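You operate a simulated robot arm through the tools that you are given. There is no shell and no other tool. Be economical: measure what you need, move in short steps, check, and stop when the job is done.

The job below is to be done with a simulated two-armed robot. You get a single attempt, and the scene is never put back.

## Task
Pick up the black roller from the mat of the shaker with one hand, pass it to the other hand and put it on the front of the left bowl table. Take the small white cap from the top of the packing bench and put it on the brown panel. Take the white roll from the top of the packing bench and leave it on the shelf under the check bench. Put the grey bin on the top of the packing bench away on the middle of the left bowl table. Open the lower drawer, take the tall blue cap and put it in the inside of the lower drawer and shut the drawer again. The order is free. Set down upright: tall blue cap.

Only the result counts: the job must be done as asked and must still hold three seconds after the hand-in. Knocking over, shifting, dropping, spilling or breaking anything else fails it. Lids that push on must go on centred and level and be pressed home; caps that screw on are set level and turned clockwise until they are tight.

## Robot
Two 7-joint arms with two-finger parallel grippers on one trunk, on a base that drives. Base frame: it is fixed to the floor where the robot stands at the start and does not move with it; the origin is under the middle of the robot, x ahead of it, y to its left, z up. Units: m, degrees, N and s.
The left shoulder is at the start at [0.05, 0.168, 1.16], the right one opposite. With the tool pointing down near the work surface each hand reaches from about 0.1 to 0.64 m from the robot's upright axis, wherever it stands, measured 20 degrees to its own side. Places, roughly: black roller (6x6x17 cm) [0.5, -0.2, 0.9]; brown panel (9x12x1 cm) [0.7, -0.7, 0.8]; front of the left bowl table (25x15 cm) [-1.94, -0.62, 0.64]; grey bin (17x13x9 cm) [0.7, -0.5, 0.8]; inside of the lower drawer [0.7, 0.3, 0.4]; lower drawer [0.6, 0.3, 0.5]; middle of the left bowl table (18x18 cm) [-2.16, -0.56, 0.64]; shelf under the check bench [0.1, 4.1, 0.2]; small white cap (3x3x3 cm) [0.4, -0.4, 0.8]; tall blue cap (4x4x6 cm) [0.4, -0.8, 0.8]; white roll (8x8x17 cm) [0.5, -0.6, 0.8]. Payload 1.57 kg a hand.
The TCP of each hand is the grasp point between the finger pads, 0.03 m short of the fingertips. In the tool frame z runs along the fingers and y along their closing line. The gripper opens to 0.08 m. The fingers are 0.017 m wide and 0.012 m thick; the gripper's body (0.04 by 0.082 m) begins 0.08 m behind the TCP.
Orientation is that of the tool frame in the base frame, as a unit quaternion [x, y, z, w]. With the fingers straight down and closing along the base's y, the tool's x points along the base's -x, its y along +y and its z along -z.

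## Interface
- The arms move only by the tool send_rows. It takes "left_targets", "right_targets" or both (then of equal length, played together; a hand with none holds still); each is a list of rows, each a list of 2 entries, a list of its own where there are three numbers: the shift along the tool's x, y, z in units of 25 mm (1.0 is 25 mm), then the turn, a rotation vector about the tool's x, y, z in units of 4 degrees (1.0 is 4 degrees). In form: [[[dx, dy, dz], [wx, wy, wz]], ...]. A call has 1 to 20 rows; each row shifts and turns the commanded pose from where the row before left it, along the tool's axes as they then stand. "left_jaw" and "right_jaw" are, for a hand that has rows, the closure, from 0 (fully open) to 1 (shut), set as the call begins (left out, the last holds). A call with a number of a shift or a turn outside -1 to 1 is refused whole. Each row takes 0.2 s and may step no farther than 0.05 m and 8.6 degrees from the row before; otherwise, or with a gripper value out of range, the whole call is refused. A pose out of reach is approached as far as the arm can. The call stops where the force on the tool passes 40 N (or 10 N more than at its start, if that is more) or the arm is blocked; 0.2 s more then pass. The fingers move at their own pace (about 0.045 m/s each) and stop on an object; they squeeze with about 24 N. The grip force told is the motor's: it shows also when the fingers shut on nothing. Time passes only in rows, and 0.2 s behind the last, so rows that do not move let the fingers close. The reply holds the time, the measured pose of the TCP, the force on the tool along the base axes, the opening and the grip force, in the units named above and with some noise, with the torque about the TCP (base axes, N m) and any sound that the robot's microphone picked up.
- Cameras (640 x 400 px; columns grow to the right, rows downward): "scene" is now at [0.1079, -0.0093, 1.3448]; the picture's right is [-0.34, -0.94, 0.00], its down [-0.78, 0.28, -0.55] and it looks along [0.52, -0.19, -0.83] (base axes); focal length 214 px, centre (320, 200). "left" rides on the left gripper at [0.072, 0.007, -0.122] in its tool frame; the picture's right is [-0.09, 1.00, 0.00], its down [-0.84, -0.08, -0.54] and it looks along [-0.54, -0.05, 0.84] (tool axes); focal length 238 px, centre (320, 200). "right" rides on the right gripper at [0.072, -0.007, -0.122] in its tool frame; the picture's right is [0.09, 1.00, 0.00], its down [-0.84, 0.08, -0.54] and it looks along [-0.54, 0.05, 0.84] (tool axes); focal length 238 px, centre (320, 200). There is no depth. A picture from a camera that has moved, and an enlarged one, comes with that camera's place and axes in the base frame and with its lens. The place of the scene camera against the robot may be out by one fixed shift of up to 0.018 m in any direction.
- capture(camera): a new picture of that camera. No time passes.
- raise_lower(by): slides the trunk up (or, below 0, down) by that many m; the arms and the scene camera ride with it, the base frame stays. It gives what a move gives, with no picture.
- base_move(legs): drives the robot by 1 to 6 legs, each [ahead, left, turn to the left] in m, m and degrees, along the robot's own axes; the way and the turn of a leg run together, so that a leg with both is an arc; at most 1.5 m and 180 degrees a leg. The arms and the cameras ride along, it lands a little off, and it stops where it bumps. It gives what a move gives.
- head_to(pan, tilt): turns the head with the scene camera to pan (to the left, within 80 degrees either way) and tilt (down, from -29 to 69), counted from straight ahead of the robot. It gives what a move gives.
- enlarge(camera, box): a new picture of the part [left, top, right, bottom] of that camera's present view, enlarged. No time passes.
- finish_job(): hands the job in; it is judged then, once.

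Work in short steps. Places have to be worked out from the pictures, the camera data and where the tool is seen: move nearer, look again, correct. Check each grasp and each placing, and mend what went wrong. You have 196 turns and 184 pictures in all, those below and enlarged ones among them. Open the grippers and draw the arms clear of the work before you hand the job in, unless the task says otherwise; then end with one line.

The tools are called after "Request:" by a JSON object that holds its "op" and its "data". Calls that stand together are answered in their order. send_rows: Moves the arms, as the interface text tells. Its arguments: {"type":"object","properties":{"left_targets":{"type":"array","items":{"type":"array"}},"left_jaw":{"type":"number"},"right_targets":{"type":"array","items":{"type":"array"}},"right_jaw":{"type":"number"}},"required":[]} The other tools are called the same way: raise_lower (by) slides the trunk up or down; base_move (legs) drives the base; head_to (pan, tilt) turns the head that bears the scene camera; capture (camera) takes a picture; enlarge (camera, box) takes an enlarged picture of a part of a camera's view; finish_job () hands the job in.

At the start:

```text
time_s: 0.0
left_tcp_pos: [0.4078, -0.0484, 1.1291]
left_ee_rot: [0.0, 1.0, 0.0, 0.0]
left_ft_force: [0.4, 0.4, 0.5]
left_moment: [-0.02, 0.0, 0.0]
left_width: 0.08
left_grasp_force: 0.0
right_tcp_pos: [0.2745, -0.3466, 1.0706]
right_ee_rot: [0.0, 1.0, -0.001, 0.0]
right_ft_force: [-0.2, 0.7, 0.4]
right_moment: [0.0, -0.02, -0.02]
right_width: 0.0801
right_grasp_force: 0.1
trunk travel left (down, up): [-0.328, 0.114]
robot x, y, heading: [-0.0017, 0.0009, 0.2]
head pan, tilt: [-19.6, 56.4]
```

scene: 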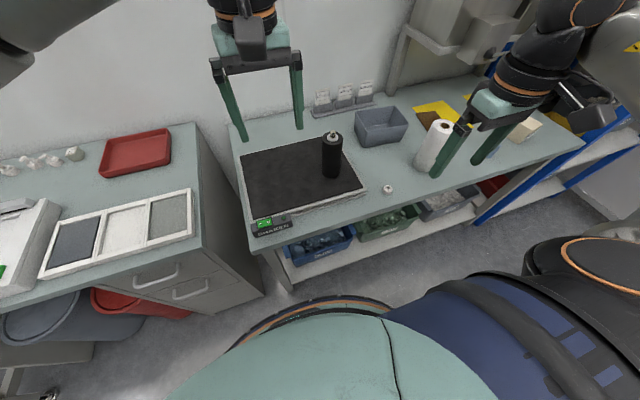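
right: 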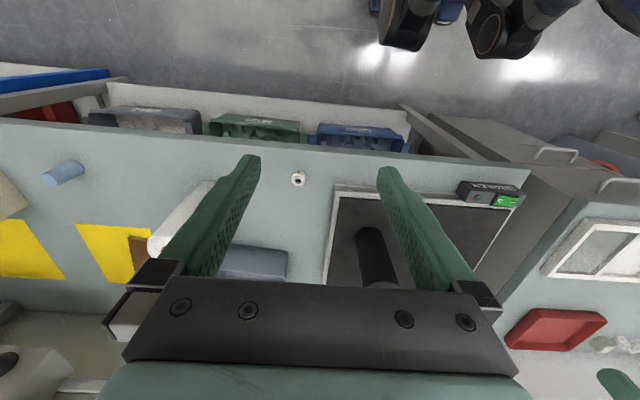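
left: 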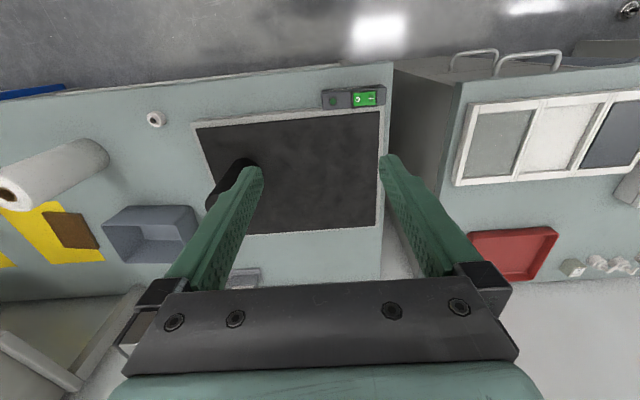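

I'll look around first: raise the view ahead and to both sides to learn the layout.

Request:
{"op": "head_to", "data": {"pan": -45, "tilt": 40}}

Request:
{"op": "capture", "data": {"camera": "scene"}}

Request:
{"op": "head_to", "data": {"pan": 60, "tilt": 30}}

Request:
{"op": "capture", "data": {"camera": "scene"}}

```text
time_s: 0.9
left_tcp_pos: [0.4084, -0.0489, 1.1306]
left_ee_rot: [0.0, 1.0, 0.0, 0.0]
left_ft_force: [0.5, -0.4, 0.0]
left_moment: [0.03, -0.02, -0.03]
left_width: 0.0798
left_grasp_force: 0.1
right_tcp_pos: [0.2746, -0.3465, 1.0698]
right_ee_rot: [0.001, 1.0, 0.0, 0.0]
right_ft_force: [0.2, -0.3, -0.8]
right_moment: [0.01, 0.02, 0.02]
right_width: 0.0799
right_grasp_force: 0.0
trunk travel left (down, up): [-0.328, 0.114]
robot x, y, heading: [-0.001, 0.0001, 0.0]
head pan, tilt: [-45.0, 40.0]
```

```text
180 pictures are left
camera scene: at [0.1015, -0.0457, 1.3672], right [-0.71, -0.71, 0.0], down [-0.46, 0.45, -0.77], along [0.54, -0.54, -0.64], focal length 214 px, centre (320, 200)
```

scene: 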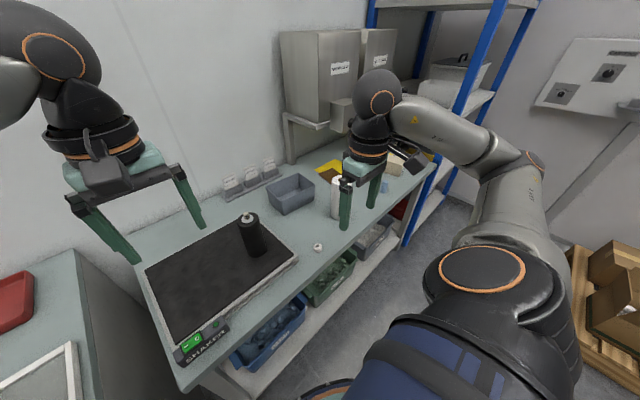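

```text
time_s: 2.7
left_tcp_pos: [0.4084, -0.0479, 1.1311]
left_ee_rot: [0.0, 1.0, -0.001, -0.001]
left_ft_force: [0.0, 0.6, -0.7]
left_moment: [-0.02, -0.02, 0.06]
left_width: 0.0799
left_grasp_force: 0.0
right_tcp_pos: [0.2753, -0.3465, 1.0702]
right_ee_rot: [0.0, 1.0, -0.001, 0.0]
right_ft_force: [-0.3, -0.3, 0.0]
right_moment: [0.01, 0.01, 0.03]
right_width: 0.0803
right_grasp_force: 0.1
trunk travel left (down, up): [-0.328, 0.114]
robot x, y, heading: [-0.0018, 0.0023, 0.0]
head pan, tilt: [60.0, 30.0]
```

```text
179 pictures are left
camera scene: at [0.0867, 0.0927, 1.3826], right [0.87, -0.5, 0.0], down [-0.25, -0.43, -0.87], along [0.43, 0.75, -0.5], focal length 214 px, centre (320, 200)
```

scene: 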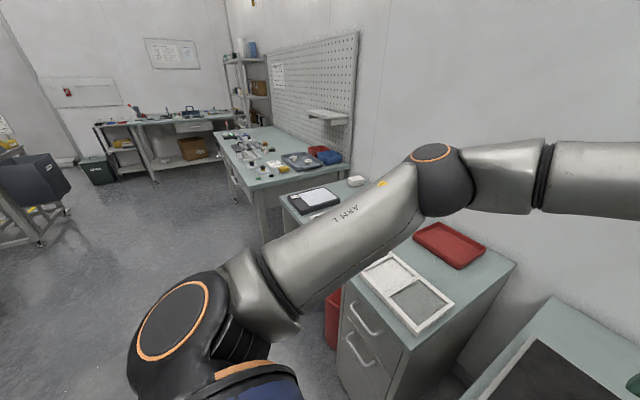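

The small cap appears near [0.42, -0.37], on a bench about 0.79 high. I bring the right hand above it and aim the head at it.

Request:
{"op": "send_rows", "data": {"right_targets": [[[-0.95, -0.2, 0.6], [0, 0, 0]], [[-0.95, -0.2, 0.6], [0, 0, 0]], [[-0.95, -0.2, 0.6], [0, 0, 0]], [[-0.95, -0.2, 0.6], [0, 0, 0]], [[-0.95, -0.2, 0.6], [0, 0, 0]], [[-0.95, -0.2, 0.6], [0, 0, 0]]]}}

Request:
{"op": "head_to", "data": {"pan": -45, "tilt": 50}}

Request:
{"op": "capture", "data": {"camera": "right"}}

Request:
{"op": "capture", "data": {"camera": "scene"}}

```text
time_s: 4.1
left_tcp_pos: [0.4094, -0.0475, 1.1311]
left_ee_rot: [0.0, 1.0, 0.0, 0.0]
left_ft_force: [1.0, -0.2, -0.3]
left_moment: [-0.01, 0.03, -0.02]
left_width: 0.0801
left_grasp_force: 0.2
right_tcp_pos: [0.417, -0.3772, 0.9801]
right_ee_rot: [0.0, 1.0, 0.001, 0.0]
right_ft_force: [0.8, 1.4, -0.3]
right_moment: [0.01, 0.0, 0.0]
right_width: 0.0797
right_grasp_force: 0.1
trunk travel left (down, up): [-0.328, 0.114]
robot x, y, heading: [0.0029, -0.003, -0.0]
head pan, tilt: [60.0, 30.0]
```

```text
time_s: 5.9
left_tcp_pos: [0.4064, -0.0465, 1.1313]
left_ee_rot: [0.0, 1.0, 0.0, 0.0]
left_ft_force: [0.5, -0.3, 0.4]
left_moment: [0.01, 0.0, 0.02]
left_width: 0.0798
left_grasp_force: 0.1
right_tcp_pos: [0.4168, -0.3766, 0.9797]
right_ee_rot: [0.0, 1.0, 0.0, 0.0]
right_ft_force: [0.5, 0.4, -0.6]
right_moment: [-0.03, 0.0, 0.02]
right_width: 0.0804
right_grasp_force: 0.1
trunk travel left (down, up): [-0.328, 0.114]
robot x, y, heading: [0.0007, 0.0036, 0.1]
head pan, tilt: [-45.0, 50.0]
```

```text
178 pictures are left
camera right: at [0.3456, -0.3827, 1.1011], right [-0.09, 1.0, 0.0], down [0.84, 0.08, 0.54], along [0.54, 0.05, -0.84], focal length 238 px, centre (320, 200)
```

right: 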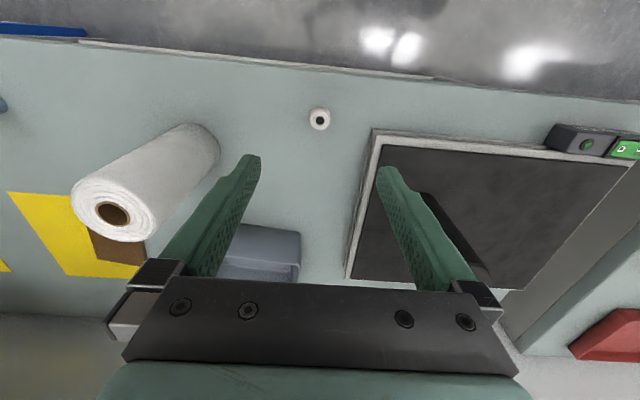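

```text
177 pictures are left
camera scene: at [0.0959, -0.04, 1.3531], right [-0.71, -0.71, 0.0], down [-0.54, 0.54, -0.64], along [0.45, -0.45, -0.77], focal length 214 px, centre (320, 200)
```

scene: 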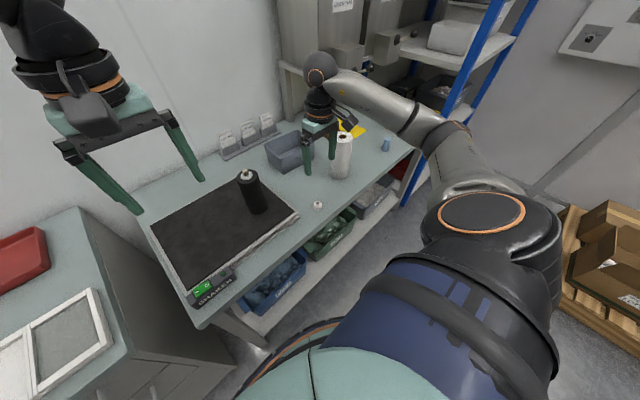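

The cap is at about [0.425, -0.377], z about 0.775. I go down to 0.85 and look again.

Request:
{"op": "send_rows", "data": {"right_targets": [[[-0.1, 0, 1], [0, 0, 0]], [[-0.1, 0, 1], [0, 0, 0]], [[-0.1, 0, 1], [0, 0, 0]], [[0, 0, 1], [0, 0, 0]], [[0, 0, 1], [0, 0, 0]]]}}

Request:
{"op": "capture", "data": {"camera": "right"}}

Request:
{"op": "enlarge", "data": {"camera": "scene", "box": [220, 120, 420, 245]}}

```text
time_s: 7.1
left_tcp_pos: [0.4079, -0.0491, 1.1312]
left_ee_rot: [0.0, 1.0, -0.001, -0.001]
left_ft_force: [-0.5, -0.1, 0.1]
left_moment: [0.0, 0.0, 0.0]
left_width: 0.0798
left_grasp_force: 0.1
right_tcp_pos: [0.4243, -0.3764, 0.8556]
right_ee_rot: [0.0, 1.0, 0.0, 0.0]
right_ft_force: [0.0, 0.0, -0.3]
right_moment: [0.03, -0.03, -0.02]
right_width: 0.0798
right_grasp_force: 0.0
trunk travel left (down, up): [-0.328, 0.114]
robot x, y, heading: [-0.0012, -0.0007, 0.0]
head pan, tilt: [-45.0, 50.0]
```

```text
176 pictures are left
camera right: at [0.3543, -0.3815, 0.9763], right [-0.09, 1.0, 0.0], down [0.84, 0.08, 0.54], along [0.54, 0.05, -0.84], focal length 238 px, centre (320, 200)
```

right: 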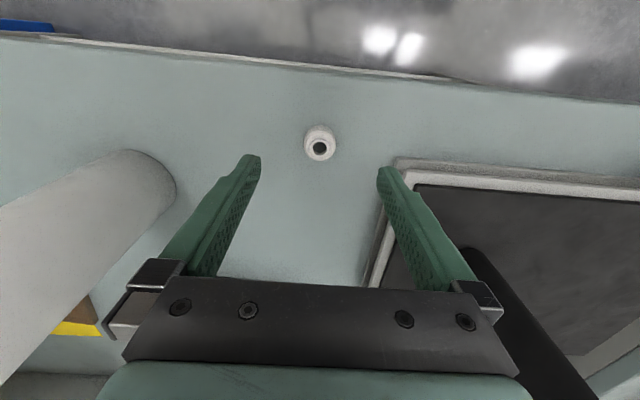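

```text
3.20 times, centred on (320, 182) of scene
camera zoom: at [0.0959, -0.0402, 1.3531], right [-0.71, -0.71, 0.0], down [-0.54, 0.54, -0.64], along [0.45, -0.45, -0.77], focal length 686 px, centre (320, 256)
```

zoom: 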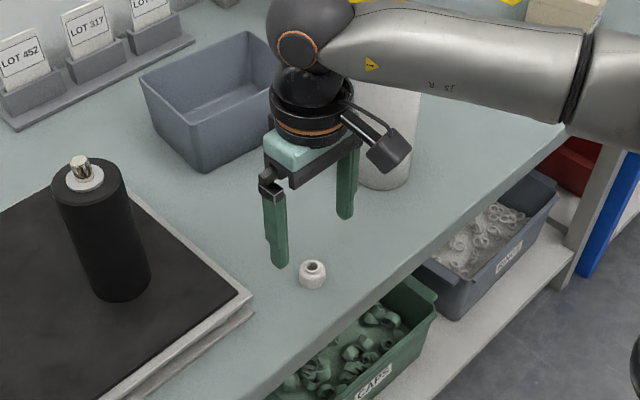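

The cap is centred between the fingers at about x=0.4237. I narrow the jaw to clear the shaker's edge, go down to about 0.797, and then close.

Request:
{"op": "send_rows", "data": {"right_targets": [[[0, 0, 0], [0, 0, 0]], [[0, 0, 0.6], [0, 0, 0]], [[0, 0, 0.6], [0, 0, 0]], [[0, 0, 0.6], [0, 0, 0]], [[0, 0, 0.54], [0, 0, 0]]], "right_jaw": 0.4}}

Request:
{"op": "capture", "data": {"camera": "right"}}

Request:
{"op": "enlarge", "data": {"camera": "scene", "box": [280, 160, 360, 210]}}

```text
time_s: 8.3
left_tcp_pos: [0.4077, -0.0481, 1.1309]
left_ee_rot: [0.0, 1.0, 0.0, 0.0]
left_ft_force: [0.4, -0.2, 0.2]
left_moment: [-0.02, 0.02, 0.01]
left_width: 0.0799
left_grasp_force: 0.0
right_tcp_pos: [0.425, -0.3771, 0.7959]
right_ee_rot: [0.0, 1.0, 0.0, 0.0]
right_ft_force: [-0.2, -0.1, 0.2]
right_moment: [0.0, -0.01, -0.03]
right_width: 0.048
right_grasp_force: 0.1
trunk travel left (down, up): [-0.328, 0.114]
robot x, y, heading: [0.0008, -0.0018, -0.2]
head pan, tilt: [-45.0, 50.0]
```

```text
174 pictures are left
camera right: at [0.3542, -0.3823, 0.9173], right [-0.09, 1.0, 0.0], down [0.84, 0.08, 0.54], along [0.54, 0.05, -0.84], focal length 238 px, centre (320, 200)
```

right: 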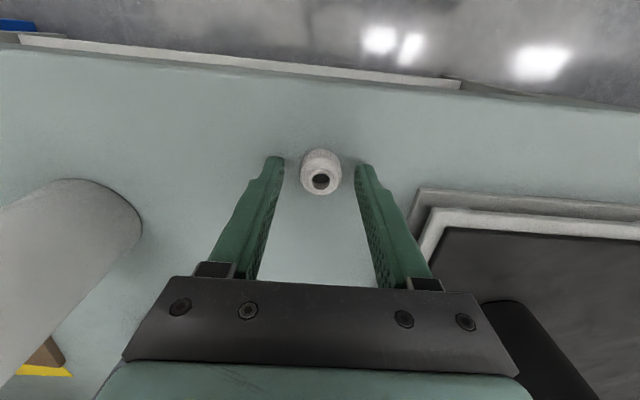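

```text
8.00 times, centred on (320, 185) of scene
camera zoom: at [0.0959, -0.0401, 1.3531], right [-0.71, -0.71, 0.0], down [-0.54, 0.54, -0.64], along [0.45, -0.45, -0.77], focal length 1716 px, centre (320, 320)
```

zoom: 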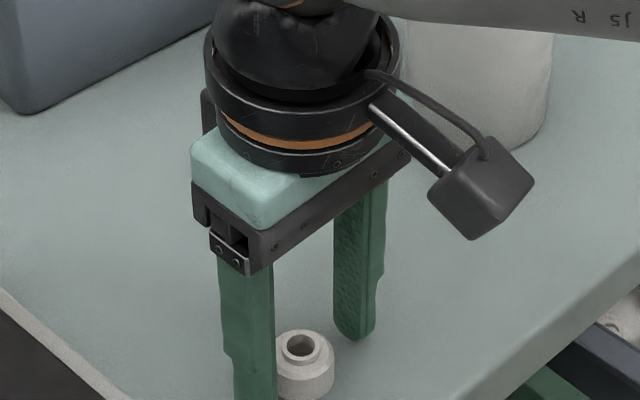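

The fingers straddle the cap nicely. I close.

Request:
{"op": "send_rows", "data": {"right_targets": [[[0.08, 0, 0.12], [0, 0, 0]], [[0, 0, 0], [0, 0, 0]], [[0, 0, 0], [0, 0, 0]], [[0, 0, 0], [0, 0, 0]]], "right_jaw": 1}}

Request:
{"op": "send_rows", "data": {"right_targets": [[[0, 0, -1], [0, 0, 0]], [[0, 0, -1], [0, 0, 0]], [[0, 0, -1], [0, 0, 0]], [[0, 0, -1], [0, 0, 0]], [[0, 0, -1], [0, 0, 0]], [[0, 0, -1], [0, 0, 0]], [[0, 0, -1], [0, 0, 0]], [[0, 0, -1], [0, 0, 0]]]}}

Request:
{"op": "capture", "data": {"camera": "right"}}

Request:
{"op": "capture", "data": {"camera": "scene"}}

```text
time_s: 9.3
left_tcp_pos: [0.4081, -0.0478, 1.1315]
left_ee_rot: [0.0, 1.0, -0.001, 0.001]
left_ft_force: [0.6, 0.3, 0.3]
left_moment: [0.01, 0.01, 0.0]
left_width: 0.0799
left_grasp_force: 0.0
right_tcp_pos: [0.4233, -0.376, 0.7949]
right_ee_rot: [0.0, 1.0, 0.0, -0.001]
right_ft_force: [0.1, 0.8, 1.6]
right_moment: [0.0, 0.02, 0.02]
right_width: 0.0258
right_grasp_force: 10.1
trunk travel left (down, up): [-0.328, 0.114]
robot x, y, heading: [-0.0002, -0.0011, -0.0]
head pan, tilt: [-45.0, 50.0]
```

```text
time_s: 11.1
left_tcp_pos: [0.4075, -0.0487, 1.1308]
left_ee_rot: [0.001, 1.0, -0.001, -0.001]
left_ft_force: [0.2, -0.6, 0.3]
left_moment: [-0.05, 0.0, 0.01]
left_width: 0.0801
left_grasp_force: 0.0
right_tcp_pos: [0.4211, -0.3764, 0.9956]
right_ee_rot: [0.0, 1.0, 0.0, 0.0]
right_ft_force: [0.2, 0.3, 0.3]
right_moment: [-0.02, -0.02, -0.02]
right_width: 0.0259
right_grasp_force: 10.9
trunk travel left (down, up): [-0.328, 0.114]
robot x, y, heading: [-0.0001, -0.0015, 0.0]
head pan, tilt: [-45.0, 50.0]
```

```text
172 pictures are left
camera right: at [0.3501, -0.3818, 1.1166], right [-0.09, 1.0, 0.0], down [0.84, 0.08, 0.54], along [0.54, 0.05, -0.84], focal length 238 px, centre (320, 200)
```

right: 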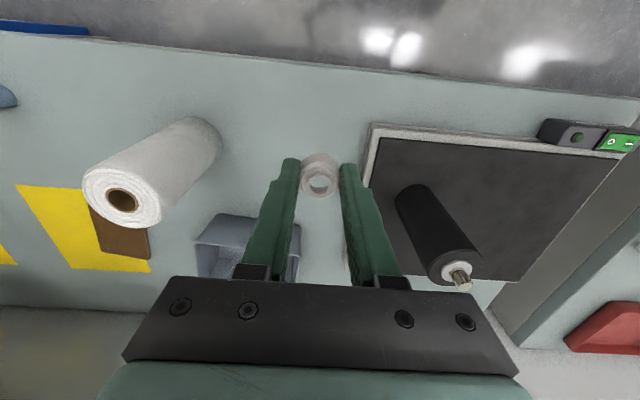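

```text
171 pictures are left
camera scene: at [0.0958, -0.0399, 1.3531], right [-0.71, -0.71, 0.0], down [-0.54, 0.54, -0.64], along [0.45, -0.45, -0.77], focal length 214 px, centre (320, 200)
```

scene: 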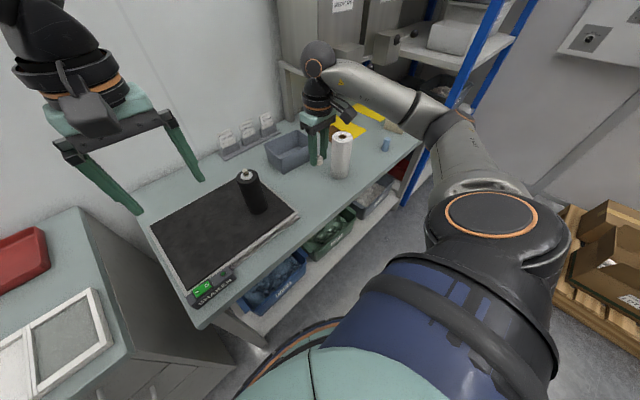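

The cap is held (25.8 mm). Next I raise the hand for clearance above the roll and drive right along the bench, then a little nearer to it.

Request:
{"op": "send_rows", "data": {"right_targets": [[[0.6, 0, -0.8], [0, 0, 0]], [[0.6, 0, -0.8], [0, 0, 0]], [[0.6, 0, -0.8], [0, 0, 0]], [[0.6, 0, -0.8], [0, 0, 0]]]}}

Request:
{"op": "base_move", "data": {"legs": [[0, -0.48, 0]]}}

Request:
{"op": "head_to", "data": {"pan": -15, "tilt": 55}}

Request:
{"op": "capture", "data": {"camera": "scene"}}

Request:
{"op": "capture", "data": {"camera": "right"}}

```text
time_s: 12.1
left_tcp_pos: [0.4092, -0.048, 1.1307]
left_ee_rot: [-0.001, 1.0, 0.0, 0.0]
left_ft_force: [0.1, -0.5, 0.0]
left_moment: [0.0, -0.02, 0.0]
left_width: 0.0801
left_grasp_force: 0.0
right_tcp_pos: [0.3619, -0.3753, 1.0744]
right_ee_rot: [0.001, 1.0, -0.001, -0.001]
right_ft_force: [0.4, 0.2, 0.8]
right_moment: [0.02, 0.0, 0.05]
right_width: 0.0261
right_grasp_force: 10.6
trunk travel left (down, up): [-0.328, 0.114]
robot x, y, heading: [-0.0002, 0.0004, 0.0]
head pan, tilt: [-45.0, 50.0]
```

```text
time_s: 16.9
left_tcp_pos: [0.4074, -0.5319, 1.1309]
left_ee_rot: [0.002, 1.0, 0.0, 0.0]
left_ft_force: [-0.1, -0.9, -0.3]
left_moment: [0.0, -0.02, 0.0]
left_width: 0.08
left_grasp_force: 0.0
right_tcp_pos: [0.3612, -0.8571, 1.0728]
right_ee_rot: [0.002, 1.0, 0.0, 0.0]
right_ft_force: [0.0, 0.8, -0.3]
right_moment: [0.01, 0.03, 0.01]
right_width: 0.026
right_grasp_force: 10.2
trunk travel left (down, up): [-0.328, 0.114]
robot x, y, heading: [0.0006, -0.4791, -0.2]
head pan, tilt: [-45.0, 50.0]
```

```text
time_s: 17.8
left_tcp_pos: [0.4068, -0.5304, 1.1314]
left_ee_rot: [0.001, 1.0, -0.001, 0.0]
left_ft_force: [-1.0, -0.1, -0.7]
left_moment: [0.02, -0.03, 0.01]
left_width: 0.08
left_grasp_force: 0.1
right_tcp_pos: [0.3598, -0.8577, 1.0736]
right_ee_rot: [0.002, 1.0, 0.0, 0.0]
right_ft_force: [0.0, 0.2, -0.1]
right_moment: [0.03, 0.0, -0.03]
right_width: 0.0259
right_grasp_force: 10.5
trunk travel left (down, up): [-0.328, 0.114]
robot x, y, heading: [-0.0021, -0.4837, -0.1]
head pan, tilt: [-15.0, 55.0]
```

```text
170 pictures are left
camera scene: at [0.1099, -0.4861, 1.3466], right [-0.26, -0.96, 0.0], down [-0.79, 0.22, -0.57], along [0.55, -0.15, -0.82], focal length 214 px, centre (320, 200)
```

scene: 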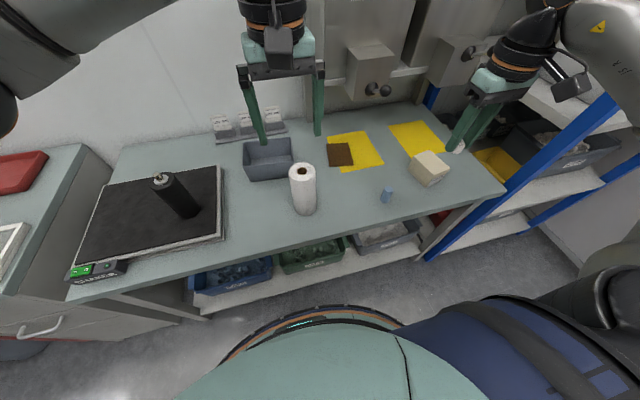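

```text
169 pictures are left
camera right: at [0.2891, -0.8636, 1.1946], right [-0.09, 1.0, 0.0], down [0.84, 0.07, 0.54], along [0.54, 0.05, -0.84], focal length 238 px, centre (320, 200)
```

right: 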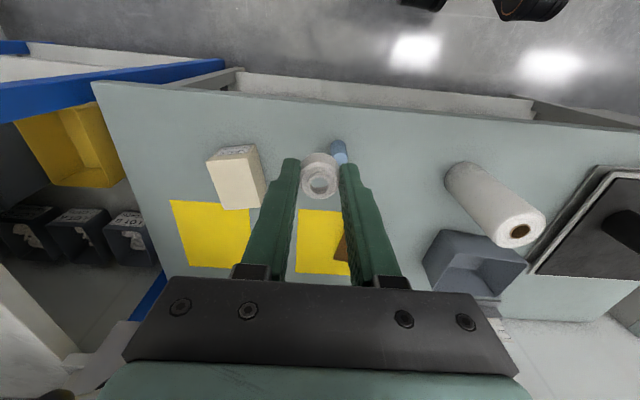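

The panel is at about [0.686, -0.723] and the blue cap at about [0.447, -0.797]. The base seems about 0.1 m clear of the shelf, so I drive 0.07 m ahead to gain reach and check.

Request:
{"op": "base_move", "data": {"legs": [[0.07, -0.06, 0]]}}

Request:
{"op": "capture", "data": {"camera": "scene"}}

```text
time_s: 19.0
left_tcp_pos: [0.4776, -0.5918, 1.1312]
left_ee_rot: [0.003, 1.0, 0.0, -0.001]
left_ft_force: [0.7, -0.6, 0.1]
left_moment: [-0.01, -0.02, 0.01]
left_width: 0.0803
left_grasp_force: 0.1
right_tcp_pos: [0.4293, -0.9191, 1.0732]
right_ee_rot: [0.002, 1.0, 0.0, 0.0]
right_ft_force: [0.5, -0.3, 0.6]
right_moment: [0.0, 0.02, 0.02]
right_width: 0.0259
right_grasp_force: 10.4
trunk travel left (down, up): [-0.328, 0.114]
robot x, y, heading: [0.0709, -0.5402, -0.6]
head pan, tilt: [-15.0, 55.0]
```

```text
168 pictures are left
camera scene: at [0.1811, -0.5471, 1.3465], right [-0.26, -0.96, 0.0], down [-0.79, 0.22, -0.57], along [0.55, -0.15, -0.82], focal length 214 px, centre (320, 200)
```

scene: 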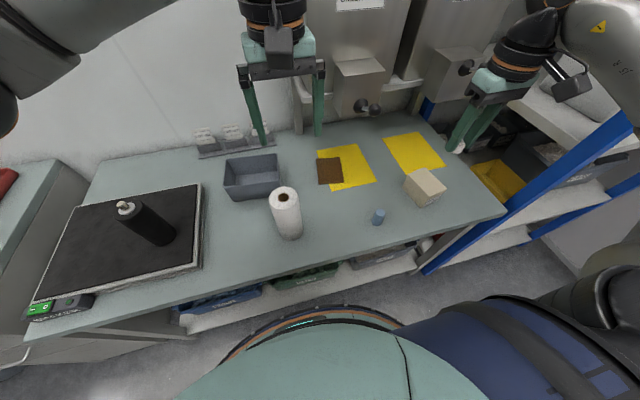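

The panel is confirmed at about [0.683, -0.722]. I move the left hand aside to the left and the right hand over the panel.

Request:
{"op": "send_rows", "data": {"left_targets": [[[1, 1, 0], [0, 0, 0]], [[1, 1, 0], [0, 0, 0]], [[1, 1, 0], [0, 0, 0]], [[0, 1, 0], [0, 0, 0]], [[0, 1, 0], [0, 0, 0]], [[0, 1, 0], [0, 0, 0]], [[0, 1, 0], [0, 0, 0]], [[0, 0, 0], [0, 0, 0]], [[0, 0, 0], [0, 0, 0]], [[0, 0, 0], [0, 0, 0]]], "right_targets": [[[-1, 0.79, 0], [0, 0, 0]], [[-1, 0.79, 0], [0, 0, 0]], [[-1, 0.79, 0], [0, 0, 0]], [[-1, 0.79, 0], [0, 0, 0]], [[-1, 0.79, 0], [0, 0, 0]], [[-1, 0.79, 0], [0, 0, 0]], [[-1, 0.79, 0], [0, 0, 0]], [[-1, 0.79, 0.5], [0, 0, 0]], [[-1, 0.79, 0.5], [0, 0, 0]], [[-1, 0.79, 0.5], [0, 0, 0]]]}}

Request:
{"op": "raise_lower", "data": {"by": -0.06}}

Request:
{"op": "capture", "data": {"camera": "right"}}

Request:
{"op": "capture", "data": {"camera": "scene"}}

```text
time_s: 20.4
left_tcp_pos: [0.4029, -0.4554, 1.1305]
left_ee_rot: [0.002, 1.0, 0.001, -0.001]
left_ft_force: [-0.7, -0.3, 0.3]
left_moment: [0.01, 0.06, -0.02]
left_width: 0.0802
left_grasp_force: 0.0
right_tcp_pos: [0.558, -0.8189, 1.0719]
right_ee_rot: [0.002, 1.0, -0.008, -0.017]
right_ft_force: [-14.6, -2.3, 4.2]
right_moment: [-0.06, 0.2, 0.19]
right_width: 0.0258
right_grasp_force: 10.2
trunk travel left (down, up): [-0.328, 0.114]
robot x, y, heading: [0.0697, -0.5421, -0.6]
head pan, tilt: [-15.0, 55.0]
stopped in row 6 (right hand): the force on the tool passed its limit at 56 N (the readings are from after the stop); the commanded pose is now the measured one
```

```text
time_s: 21.0
left_tcp_pos: [0.3995, -0.4568, 1.0946]
left_ee_rot: [0.003, 1.0, 0.0, 0.002]
left_ft_force: [0.6, -0.5, -0.4]
left_moment: [-0.01, 0.01, -0.02]
left_width: 0.0801
left_grasp_force: 0.1
right_tcp_pos: [0.5512, -0.821, 1.0377]
right_ee_rot: [-0.003, 1.0, -0.008, -0.021]
right_ft_force: [-26.9, 0.2, 6.6]
right_moment: [0.12, -0.25, 0.51]
right_width: 0.026
right_grasp_force: 10.1
trunk travel left (down, up): [-0.292, 0.151]
robot x, y, heading: [0.073, -0.5427, -0.5]
head pan, tilt: [-15.0, 55.0]
stopped: the force on the tool passed its limit at 44 N (the readings are from after the stop); the commanded pose is now the measured one
```

```text
167 pictures are left
camera right: at [0.4869, -0.824, 1.1621], right [-0.1, 1.0, -0.01], down [0.86, 0.09, 0.5], along [0.5, 0.04, -0.86], focal length 238 px, centre (320, 200)
```

right: 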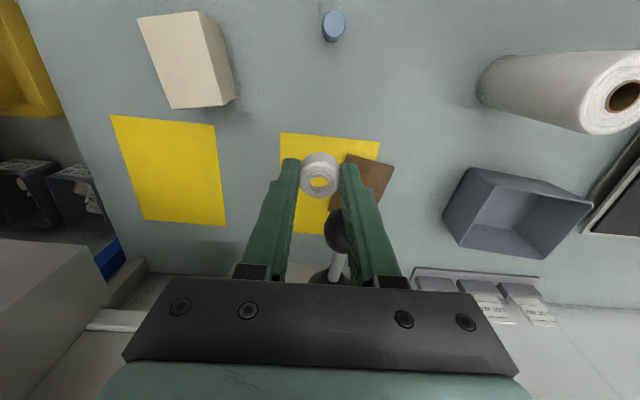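

```text
166 pictures are left
camera scene: at [0.1756, -0.5467, 1.3098], right [-0.27, -0.96, 0.0], down [-0.79, 0.22, -0.58], along [0.56, -0.15, -0.82], focal length 214 px, centre (320, 200)
```

scene: 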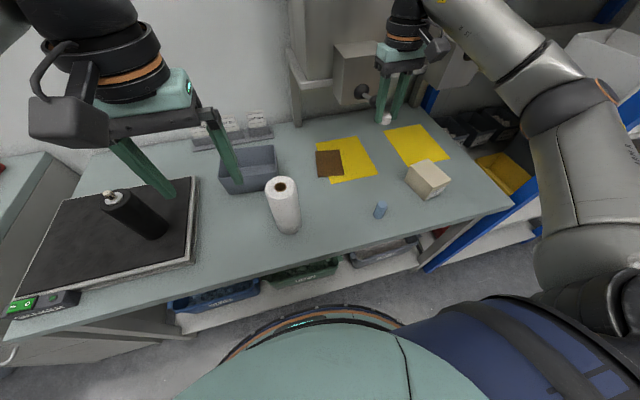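

The right hand has hit one of the dispensers hanging over the back of the bench. I back off and look at that structure.

Request:
{"op": "send_rows", "data": {"right_targets": [[[1, 0, 0], [0, 0, 0]], [[1, 0, 0], [0, 0, 0]], [[1, 0, 0], [0, 0, 0]], [[1, 0, 0], [0, 0, 0]], [[1, 0, 0], [0, 0, 0]], [[1, 0, 0], [0, 0, 0]]]}}

Request:
{"op": "head_to", "data": {"pan": -15, "tilt": 25}}

Request:
{"op": "capture", "data": {"camera": "scene"}}

```text
time_s: 22.4
left_tcp_pos: [0.4023, -0.4556, 1.094]
left_ee_rot: [0.003, 1.0, 0.001, -0.001]
left_ft_force: [0.3, 0.1, 0.2]
left_moment: [0.03, 0.01, -0.04]
left_width: 0.0802
left_grasp_force: 0.0
right_tcp_pos: [0.4068, -0.8217, 1.0404]
right_ee_rot: [0.0, 1.0, -0.007, -0.019]
right_ft_force: [-0.4, -0.9, -0.3]
right_moment: [0.0, -0.01, -0.02]
right_width: 0.0261
right_grasp_force: 10.2
trunk travel left (down, up): [-0.292, 0.151]
robot x, y, heading: [0.0666, -0.5407, -0.4]
head pan, tilt: [-15.0, 55.0]
```

```text
time_s: 23.4
left_tcp_pos: [0.4034, -0.4559, 1.0941]
left_ee_rot: [0.003, 1.0, 0.0, 0.0]
left_ft_force: [0.2, 0.3, 0.0]
left_moment: [0.02, -0.01, -0.02]
left_width: 0.0797
left_grasp_force: 0.1
right_tcp_pos: [0.4073, -0.8226, 1.0412]
right_ee_rot: [0.001, 1.0, -0.007, -0.019]
right_ft_force: [-1.2, -0.1, -0.7]
right_moment: [-0.01, 0.01, -0.02]
right_width: 0.0261
right_grasp_force: 10.5
trunk travel left (down, up): [-0.292, 0.151]
robot x, y, heading: [0.0743, -0.5433, -0.2]
head pan, tilt: [-15.0, 25.0]
```

```text
165 pictures are left
camera scene: at [0.1991, -0.5523, 1.354], right [-0.27, -0.96, 0.0], down [-0.41, 0.11, -0.91], along [0.87, -0.24, -0.42], focal length 214 px, centre (320, 200)
```

scene: 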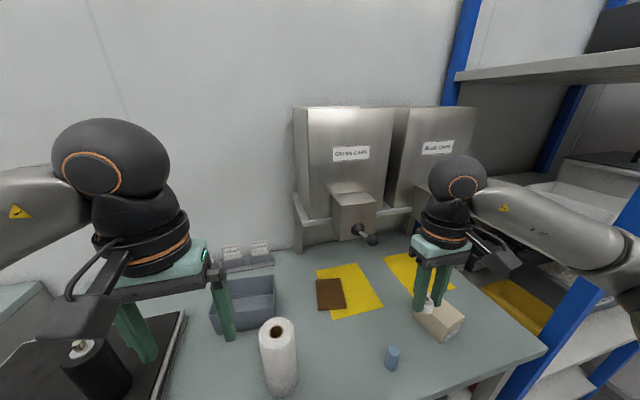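

The crank I hit sits near [0.60, -0.80, 1.02]. The panel (x 0.62–0.74, y -0.67 to -0.77) lies partly under the spout, so I'll come in from the front with the tool tilted 30° forward. First I tilt and move to y -0.705.

Request:
{"op": "send_rows", "data": {"right_targets": [[[0, 0.59, 0], [0, -0.94, 0]], [[0, 0.59, 0], [0, -0.94, 0]], [[0, 0.59, 0], [0, -0.94, 0]], [[0, 0.59, 0], [0, -0.94, 0]], [[0, 0.59, 0], [0, -0.94, 0]], [[0, 0.59, 0], [0, -0.94, 0]], [[0, 0.59, 0], [0, -0.94, 0]], [[0, 0.59, 0], [0, -0.94, 0]]]}}

Request:
{"op": "send_rows", "data": {"right_targets": [[[-0.4, 0, 1], [0, 0, 0]], [[-0.4, 0, 1], [0, 0, 0]], [[-0.4, 0, 1], [0, 0, 0]], [[-0.4, 0, 1], [0, 0, 0]], [[-0.4, 0, 1], [0, 0, 0]], [[-0.4, 0, 1], [0, 0, 0]], [[-0.4, 0, 1], [0, 0, 0]]]}}

Request:
{"op": "head_to", "data": {"pan": -15, "tilt": 40}}

Request:
{"op": "capture", "data": {"camera": "scene"}}

Request:
{"op": "capture", "data": {"camera": "right"}}

```text
time_s: 25.2
left_tcp_pos: [0.4035, -0.4555, 1.0939]
left_ee_rot: [0.003, 1.0, 0.0, 0.0]
left_ft_force: [0.2, 0.4, 0.7]
left_moment: [-0.03, -0.03, -0.01]
left_width: 0.0799
left_grasp_force: 0.0
right_tcp_pos: [0.4082, -0.7008, 1.0403]
right_ee_rot: [-0.001, 0.97, -0.007, 0.241]
right_ft_force: [0.2, 0.2, 0.3]
right_moment: [-0.02, -0.03, -0.01]
right_width: 0.0261
right_grasp_force: 9.6
trunk travel left (down, up): [-0.292, 0.151]
robot x, y, heading: [0.0671, -0.543, -0.5]
head pan, tilt: [-15.0, 25.0]
```

```text
time_s: 26.8
left_tcp_pos: [0.4019, -0.4556, 1.0936]
left_ee_rot: [0.002, 1.0, 0.001, 0.0]
left_ft_force: [-0.2, 0.9, -0.3]
left_moment: [0.0, -0.02, 0.01]
left_width: 0.0797
left_grasp_force: 0.1
right_tcp_pos: [0.5501, -0.7039, 0.9173]
right_ee_rot: [-0.001, 0.97, -0.008, 0.242]
right_ft_force: [-0.2, 0.2, -0.3]
right_moment: [-0.02, 0.02, 0.02]
right_width: 0.0258
right_grasp_force: 9.7
trunk travel left (down, up): [-0.292, 0.151]
robot x, y, heading: [0.068, -0.5414, -0.7]
head pan, tilt: [-15.0, 25.0]
```

```text
time_s: 27.6
left_tcp_pos: [0.4035, -0.4553, 1.0934]
left_ee_rot: [0.003, 1.0, -0.001, 0.001]
left_ft_force: [-0.1, 0.9, 1.0]
left_moment: [0.01, -0.02, -0.03]
left_width: 0.0801
left_grasp_force: 0.0
right_tcp_pos: [0.5502, -0.7045, 0.9176]
right_ee_rot: [-0.002, 0.97, -0.007, 0.241]
right_ft_force: [0.7, 0.5, -0.4]
right_moment: [-0.02, -0.02, -0.01]
right_width: 0.0262
right_grasp_force: 10.2
trunk travel left (down, up): [-0.292, 0.151]
robot x, y, heading: [0.068, -0.5426, -0.4]
head pan, tilt: [-15.0, 40.0]
```

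```text
164 pictures are left
camera scene: at [0.1923, -0.5504, 1.3308], right [-0.27, -0.96, 0.0], down [-0.62, 0.17, -0.77], along [0.74, -0.2, -0.64], focal length 214 px, centre (320, 200)
```

scene: 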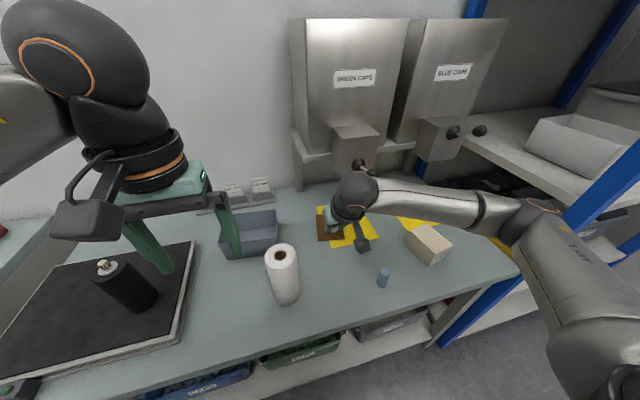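

```text
163 pictures are left
camera right: at [0.4301, -0.7094, 0.9913], right [-0.08, 0.99, -0.06], down [0.49, 0.09, 0.87], along [0.87, 0.04, -0.49], focal length 238 px, centre (320, 200)
```

right: 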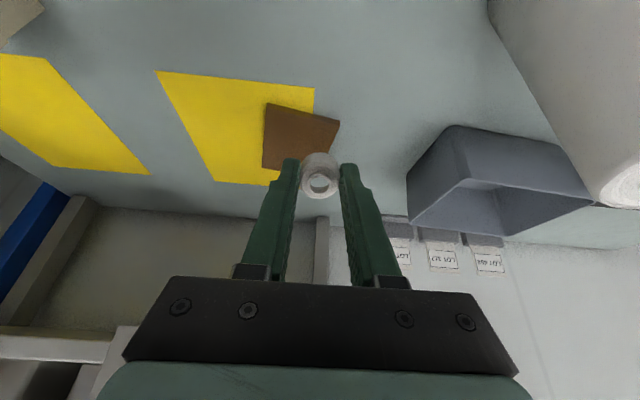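

From the hand camera, the panel centre is about [0.675, -0.735]. I'll aim for [0.66, -0.715] and descend to just above it.

Request:
{"op": "send_rows", "data": {"right_targets": [[[-0.357, -0.073, 0.89], [0, 0, 0]], [[-0.357, -0.073, 0.89], [0, 0, 0]], [[-0.357, -0.073, 0.89], [0, 0, 0]], [[-0.357, -0.073, 0.89], [0, 0, 0]], [[-0.357, -0.073, 0.89], [0, 0, 0]], [[-0.357, -0.073, 0.89], [0, 0, 0]]]}}

Request:
{"op": "capture", "data": {"camera": "right"}}

Request:
{"op": "enlarge", "data": {"camera": "scene", "box": [280, 160, 440, 260]}}

```text
time_s: 28.9
left_tcp_pos: [0.4035, -0.4557, 1.0947]
left_ee_rot: [0.002, 1.0, -0.001, 0.0]
left_ft_force: [-0.4, -0.6, -1.0]
left_moment: [-0.02, -0.02, 0.01]
left_width: 0.0802
left_grasp_force: 0.1
right_tcp_pos: [0.6606, -0.7141, 0.8246]
right_ee_rot: [-0.003, 0.97, -0.007, 0.241]
right_ft_force: [-0.1, 0.5, -0.4]
right_moment: [-0.02, -0.03, 0.02]
right_width: 0.0258
right_grasp_force: 9.9
trunk travel left (down, up): [-0.292, 0.151]
robot x, y, heading: [0.0708, -0.5414, -0.3]
head pan, tilt: [-15.0, 40.0]
```

```text
162 pictures are left
camera right: at [0.5417, -0.72, 0.8979], right [-0.08, 0.99, -0.06], down [0.49, 0.09, 0.87], along [0.87, 0.04, -0.49], focal length 238 px, centre (320, 200)
```

right: 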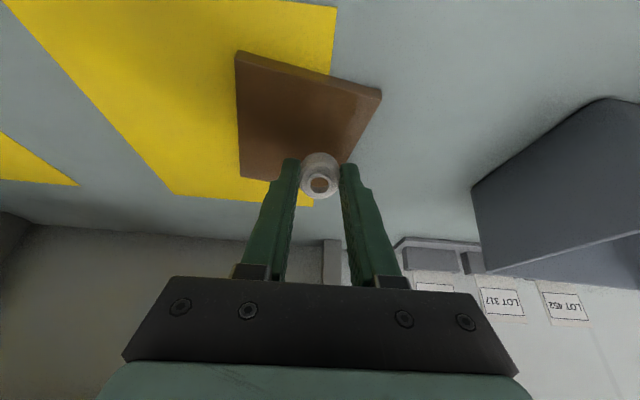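

```text
4.00 times, centred on (360, 210) of scene
camera zoom: at [0.1924, -0.5504, 1.3307], right [-0.27, -0.96, 0.0], down [-0.62, 0.17, -0.77], along [0.74, -0.2, -0.64], focal length 858 px, centre (160, 160)
```

zoom: 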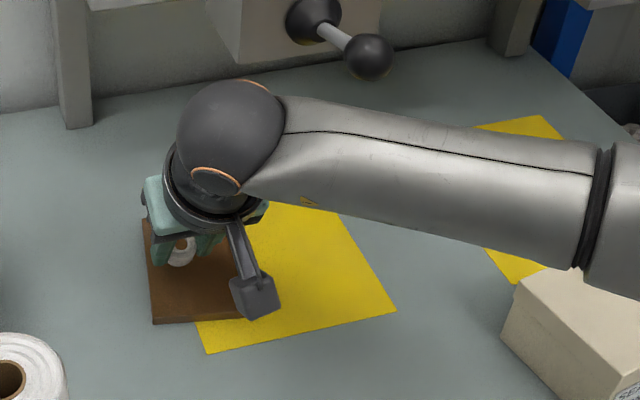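

The panel centre is [0.68, -0.736], so I shift to y -0.73 and x 0.67 and lower slightly.

Request:
{"op": "send_rows", "data": {"right_targets": [[[-0.35, -0.64, 0.19], [0, 0, 0]], [[0.15, 0, 0.28], [0, 0, 0]]]}}

Request:
{"op": "send_rows", "data": {"right_targets": [[[0.075, 0, 0.14], [0, 0, 0]]]}}

Request:
{"op": "send_rows", "data": {"right_targets": [[[0.057, 0, 0.106], [0, 0, 0]]]}}

Request:
{"op": "capture", "data": {"camera": "right"}}

Request:
{"op": "enlarge", "data": {"camera": "scene", "box": [300, 190, 380, 240]}}

```text
time_s: 29.6
left_tcp_pos: [0.4021, -0.4564, 1.0932]
left_ee_rot: [0.002, 1.0, 0.0, -0.001]
left_ft_force: [-0.1, 0.4, 0.7]
left_moment: [0.0, 0.01, -0.03]
left_width: 0.0801
left_grasp_force: 0.0
right_tcp_pos: [0.6708, -0.7313, 0.8183]
right_ee_rot: [-0.001, 0.97, -0.008, 0.241]
right_ft_force: [-0.8, -0.2, -0.6]
right_moment: [0.03, 0.01, -0.02]
right_width: 0.0256
right_grasp_force: 10.0
trunk travel left (down, up): [-0.292, 0.151]
robot x, y, heading: [0.0682, -0.5424, -0.4]
head pan, tilt: [-15.0, 40.0]
```

```text
time_s: 29.9
left_tcp_pos: [0.4023, -0.4563, 1.0946]
left_ee_rot: [0.003, 1.0, 0.0, 0.0]
left_ft_force: [-0.3, -0.1, -0.6]
left_moment: [0.0, -0.01, 0.01]
left_width: 0.08
left_grasp_force: 0.1
right_tcp_pos: [0.6708, -0.7321, 0.8142]
right_ee_rot: [-0.002, 0.971, -0.007, 0.241]
right_ft_force: [0.7, -0.1, 0.1]
right_moment: [0.03, 0.02, -0.01]
right_width: 0.0259
right_grasp_force: 9.8
trunk travel left (down, up): [-0.292, 0.151]
robot x, y, heading: [0.0682, -0.5419, -0.2]
head pan, tilt: [-15.0, 40.0]
```

```text
time_s: 30.4
left_tcp_pos: [0.4034, -0.4561, 1.0942]
left_ee_rot: [0.002, 1.0, -0.001, 0.0]
left_ft_force: [-0.4, 0.7, 0.8]
left_moment: [0.0, -0.01, 0.02]
left_width: 0.0799
left_grasp_force: 0.0
right_tcp_pos: [0.6696, -0.7315, 0.8116]
right_ee_rot: [-0.001, 0.971, -0.007, 0.241]
right_ft_force: [0.3, 0.2, 0.4]
right_moment: [-0.04, -0.02, -0.02]
right_width: 0.0258
right_grasp_force: 9.9
trunk travel left (down, up): [-0.292, 0.151]
robot x, y, heading: [0.0695, -0.5447, -0.3]
head pan, tilt: [-15.0, 40.0]
```

```text
160 pictures are left
camera right: at [0.5511, -0.7365, 0.8845], right [-0.08, 0.99, -0.06], down [0.49, 0.09, 0.87], along [0.87, 0.04, -0.49], focal length 238 px, centre (320, 200)
```

right: 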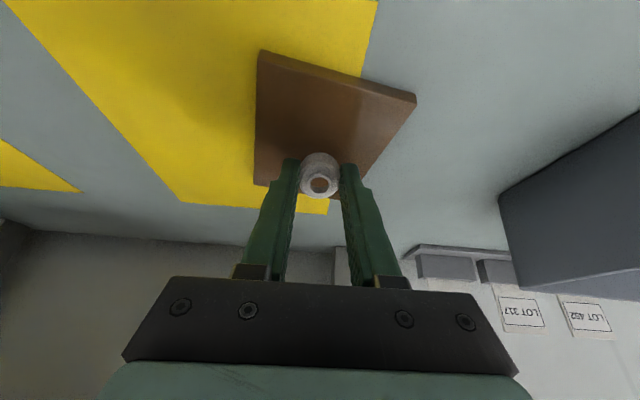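

```text
8.00 times, centred on (340, 215) of scene
camera zoom: at [0.1923, -0.5504, 1.3307], right [-0.27, -0.96, 0.0], down [-0.62, 0.17, -0.77], along [0.74, -0.2, -0.64], focal length 1716 px, centre (160, 80)
```

zoom: 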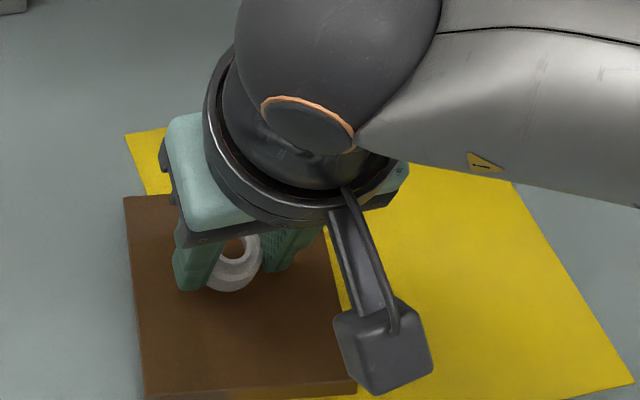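

The cap hovers over the middle of the panel. I lower in 2 mm steps, watching the force.

Request:
{"op": "send_rows", "data": {"right_targets": [[[0.038, 0, 0.07], [0, 0, 0]]]}}

Request:
{"op": "send_rows", "data": {"right_targets": [[[0.038, 0, 0.07], [0, 0, 0]]]}}

Request:
{"op": "send_rows", "data": {"right_targets": [[[0.038, 0, 0.07], [0, 0, 0]]]}}

```text
time_s: 30.8
left_tcp_pos: [0.4033, -0.4553, 1.094]
left_ee_rot: [0.003, 1.0, 0.0, -0.001]
left_ft_force: [0.6, -0.3, -0.2]
left_moment: [0.01, 0.0, -0.02]
left_width: 0.0803
left_grasp_force: 0.0
right_tcp_pos: [0.6712, -0.7301, 0.8097]
right_ee_rot: [0.0, 0.97, -0.008, 0.242]
right_ft_force: [-0.1, 0.4, 0.4]
right_moment: [0.0, 0.01, 0.01]
right_width: 0.0261
right_grasp_force: 10.6
trunk travel left (down, up): [-0.292, 0.151]
robot x, y, heading: [0.0707, -0.5394, -0.6]
head pan, tilt: [-15.0, 40.0]
```

```text
time_s: 31.1
left_tcp_pos: [0.4037, -0.4558, 1.0941]
left_ee_rot: [0.003, 1.0, 0.001, 0.0]
left_ft_force: [-0.3, -0.1, 0.0]
left_moment: [0.03, -0.02, 0.0]
left_width: 0.08
left_grasp_force: 0.0
right_tcp_pos: [0.6715, -0.7318, 0.8085]
right_ee_rot: [-0.001, 0.971, -0.007, 0.241]
right_ft_force: [-0.4, 0.7, 0.3]
right_moment: [0.03, 0.0, -0.01]
right_width: 0.0259
right_grasp_force: 10.0
trunk travel left (down, up): [-0.292, 0.151]
robot x, y, heading: [0.0683, -0.5437, -0.5]
head pan, tilt: [-15.0, 40.0]
```

```text
time_s: 31.6
left_tcp_pos: [0.402, -0.4565, 1.0941]
left_ee_rot: [0.003, 1.0, 0.0, 0.0]
left_ft_force: [-1.1, -0.2, 0.6]
left_moment: [0.0, 0.0, -0.01]
left_width: 0.0802
left_grasp_force: 0.0
right_tcp_pos: [0.6719, -0.7323, 0.8057]
right_ee_rot: [-0.002, 0.97, -0.007, 0.241]
right_ft_force: [0.4, 0.7, -0.2]
right_moment: [0.03, 0.0, -0.01]
right_width: 0.0262
right_grasp_force: 10.2
trunk travel left (down, up): [-0.292, 0.151]
robot x, y, heading: [0.0703, -0.5445, -0.5]
head pan, tilt: [-15.0, 40.0]
```

Request:
{"op": "send_rows", "data": {"right_targets": [[[0.038, 0, 0.07], [0, 0, 0]]]}}

Request:
{"op": "send_rows", "data": {"right_targets": [[[0.038, 0, 0.07], [0, 0, 0]]]}}

Request:
{"op": "send_rows", "data": {"right_targets": [[[0.038, 0, 0.07], [0, 0, 0]]]}}

Request:
{"op": "capture", "data": {"camera": "right"}}

```text
time_s: 31.9
left_tcp_pos: [0.4019, -0.4554, 1.0951]
left_ee_rot: [0.002, 1.0, 0.0, 0.0]
left_ft_force: [-0.3, 0.2, 0.3]
left_moment: [0.02, 0.02, -0.01]
left_width: 0.08
left_grasp_force: 0.0
right_tcp_pos: [0.6708, -0.731, 0.8045]
right_ee_rot: [-0.001, 0.97, -0.007, 0.242]
right_ft_force: [-0.5, 0.4, 2.7]
right_moment: [-0.02, 0.01, -0.01]
right_width: 0.0259
right_grasp_force: 9.7
trunk travel left (down, up): [-0.292, 0.151]
robot x, y, heading: [0.0671, -0.5432, -0.3]
head pan, tilt: [-15.0, 40.0]
```

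```text
time_s: 32.4
left_tcp_pos: [0.4022, -0.4562, 1.0932]
left_ee_rot: [0.003, 1.0, -0.001, 0.0]
left_ft_force: [0.0, 0.8, -0.8]
left_moment: [-0.02, -0.01, 0.02]
left_width: 0.0802
left_grasp_force: 0.1
right_tcp_pos: [0.672, -0.731, 0.8044]
right_ee_rot: [-0.001, 0.97, -0.007, 0.243]
right_ft_force: [0.8, -0.8, 7.3]
right_moment: [0.0, -0.07, 0.01]
right_width: 0.0266
right_grasp_force: 9.8
trunk travel left (down, up): [-0.292, 0.151]
robot x, y, heading: [0.0726, -0.5401, -0.6]
head pan, tilt: [-15.0, 40.0]
```

```text
time_s: 32.8
left_tcp_pos: [0.4024, -0.4564, 1.0946]
left_ee_rot: [0.002, 1.0, 0.0, 0.001]
left_ft_force: [-0.4, 1.2, -0.9]
left_moment: [-0.01, -0.04, 0.01]
left_width: 0.08
left_grasp_force: 0.1
right_tcp_pos: [0.671, -0.7316, 0.8001]
right_ee_rot: [-0.002, 0.97, -0.007, 0.241]
right_ft_force: [1.0, -0.9, 8.7]
right_moment: [0.02, -0.1, -0.01]
right_width: 0.0262
right_grasp_force: 9.7
trunk travel left (down, up): [-0.292, 0.151]
robot x, y, heading: [0.0697, -0.5442, -0.6]
head pan, tilt: [-15.0, 40.0]
```

```text
158 pictures are left
camera right: at [0.5513, -0.7365, 0.8733], right [-0.08, 0.99, -0.06], down [0.48, 0.09, 0.87], along [0.87, 0.04, -0.49], focal length 238 px, centre (320, 200)
```

right: 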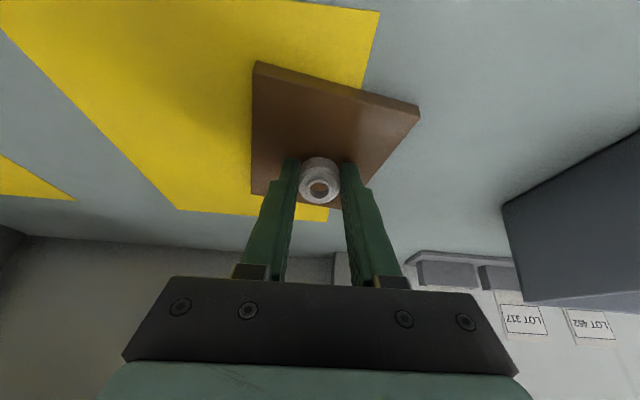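

Contact was felt at 0.804 and the cap is pressed lightly on the panel. I open the jaw and back off along the tool axis.

Request:
{"op": "send_rows", "data": {"right_targets": [[[0, 0, 0], [0, 0, 0]], [[0, 0, 0], [0, 0, 0]], [[0, 0, 0], [0, 0, 0]]], "right_jaw": 0.4}}

Request:
{"op": "send_rows", "data": {"right_targets": [[[0, 0, -0.6], [0, 0, 0]], [[0, 0, -0.6], [0, 0, 0]], [[0, 0, -0.8], [0, 0, 0]], [[0, 0, -1], [0, 0, 0]], [[0, 0, -1], [0, 0, 0]]]}}

Request:
{"op": "capture", "data": {"camera": "right"}}

```text
time_s: 33.5
left_tcp_pos: [0.4025, -0.4567, 1.0951]
left_ee_rot: [0.003, 1.0, 0.001, 0.0]
left_ft_force: [-0.1, -0.1, 0.9]
left_moment: [0.02, -0.03, -0.01]
left_width: 0.0803
left_grasp_force: 0.2
right_tcp_pos: [0.671, -0.7323, 0.8014]
right_ee_rot: [-0.001, 0.97, -0.007, 0.242]
right_ft_force: [1.9, -3.8, 11.6]
right_moment: [0.17, -0.14, -0.08]
right_width: 0.0445
right_grasp_force: 0.1
trunk travel left (down, up): [-0.292, 0.151]
robot x, y, heading: [0.0696, -0.541, -0.2]
head pan, tilt: [-15.0, 40.0]
```

```text
time_s: 34.8
left_tcp_pos: [0.4026, -0.4561, 1.0943]
left_ee_rot: [0.003, 1.0, 0.0, 0.0]
left_ft_force: [0.1, 0.1, 0.2]
left_moment: [0.02, 0.02, -0.02]
left_width: 0.0802
left_grasp_force: 0.1
right_tcp_pos: [0.6241, -0.7315, 0.8885]
right_ee_rot: [-0.002, 0.97, -0.008, 0.242]
right_ft_force: [0.0, 0.9, -0.5]
right_moment: [0.01, 0.03, 0.04]
right_width: 0.048
right_grasp_force: 0.0
trunk travel left (down, up): [-0.292, 0.151]
robot x, y, heading: [0.0676, -0.5413, -0.5]
head pan, tilt: [-15.0, 40.0]
```

```text
157 pictures are left
camera right: at [0.5056, -0.736, 0.9609], right [-0.08, 0.99, -0.06], down [0.49, 0.09, 0.87], along [0.87, 0.04, -0.49], focal length 238 px, centre (320, 200)
```

right: 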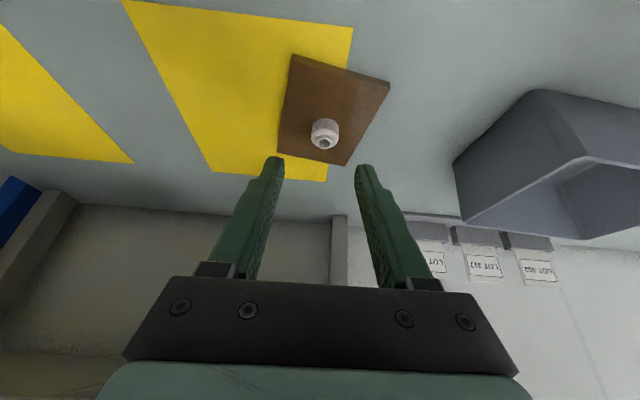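

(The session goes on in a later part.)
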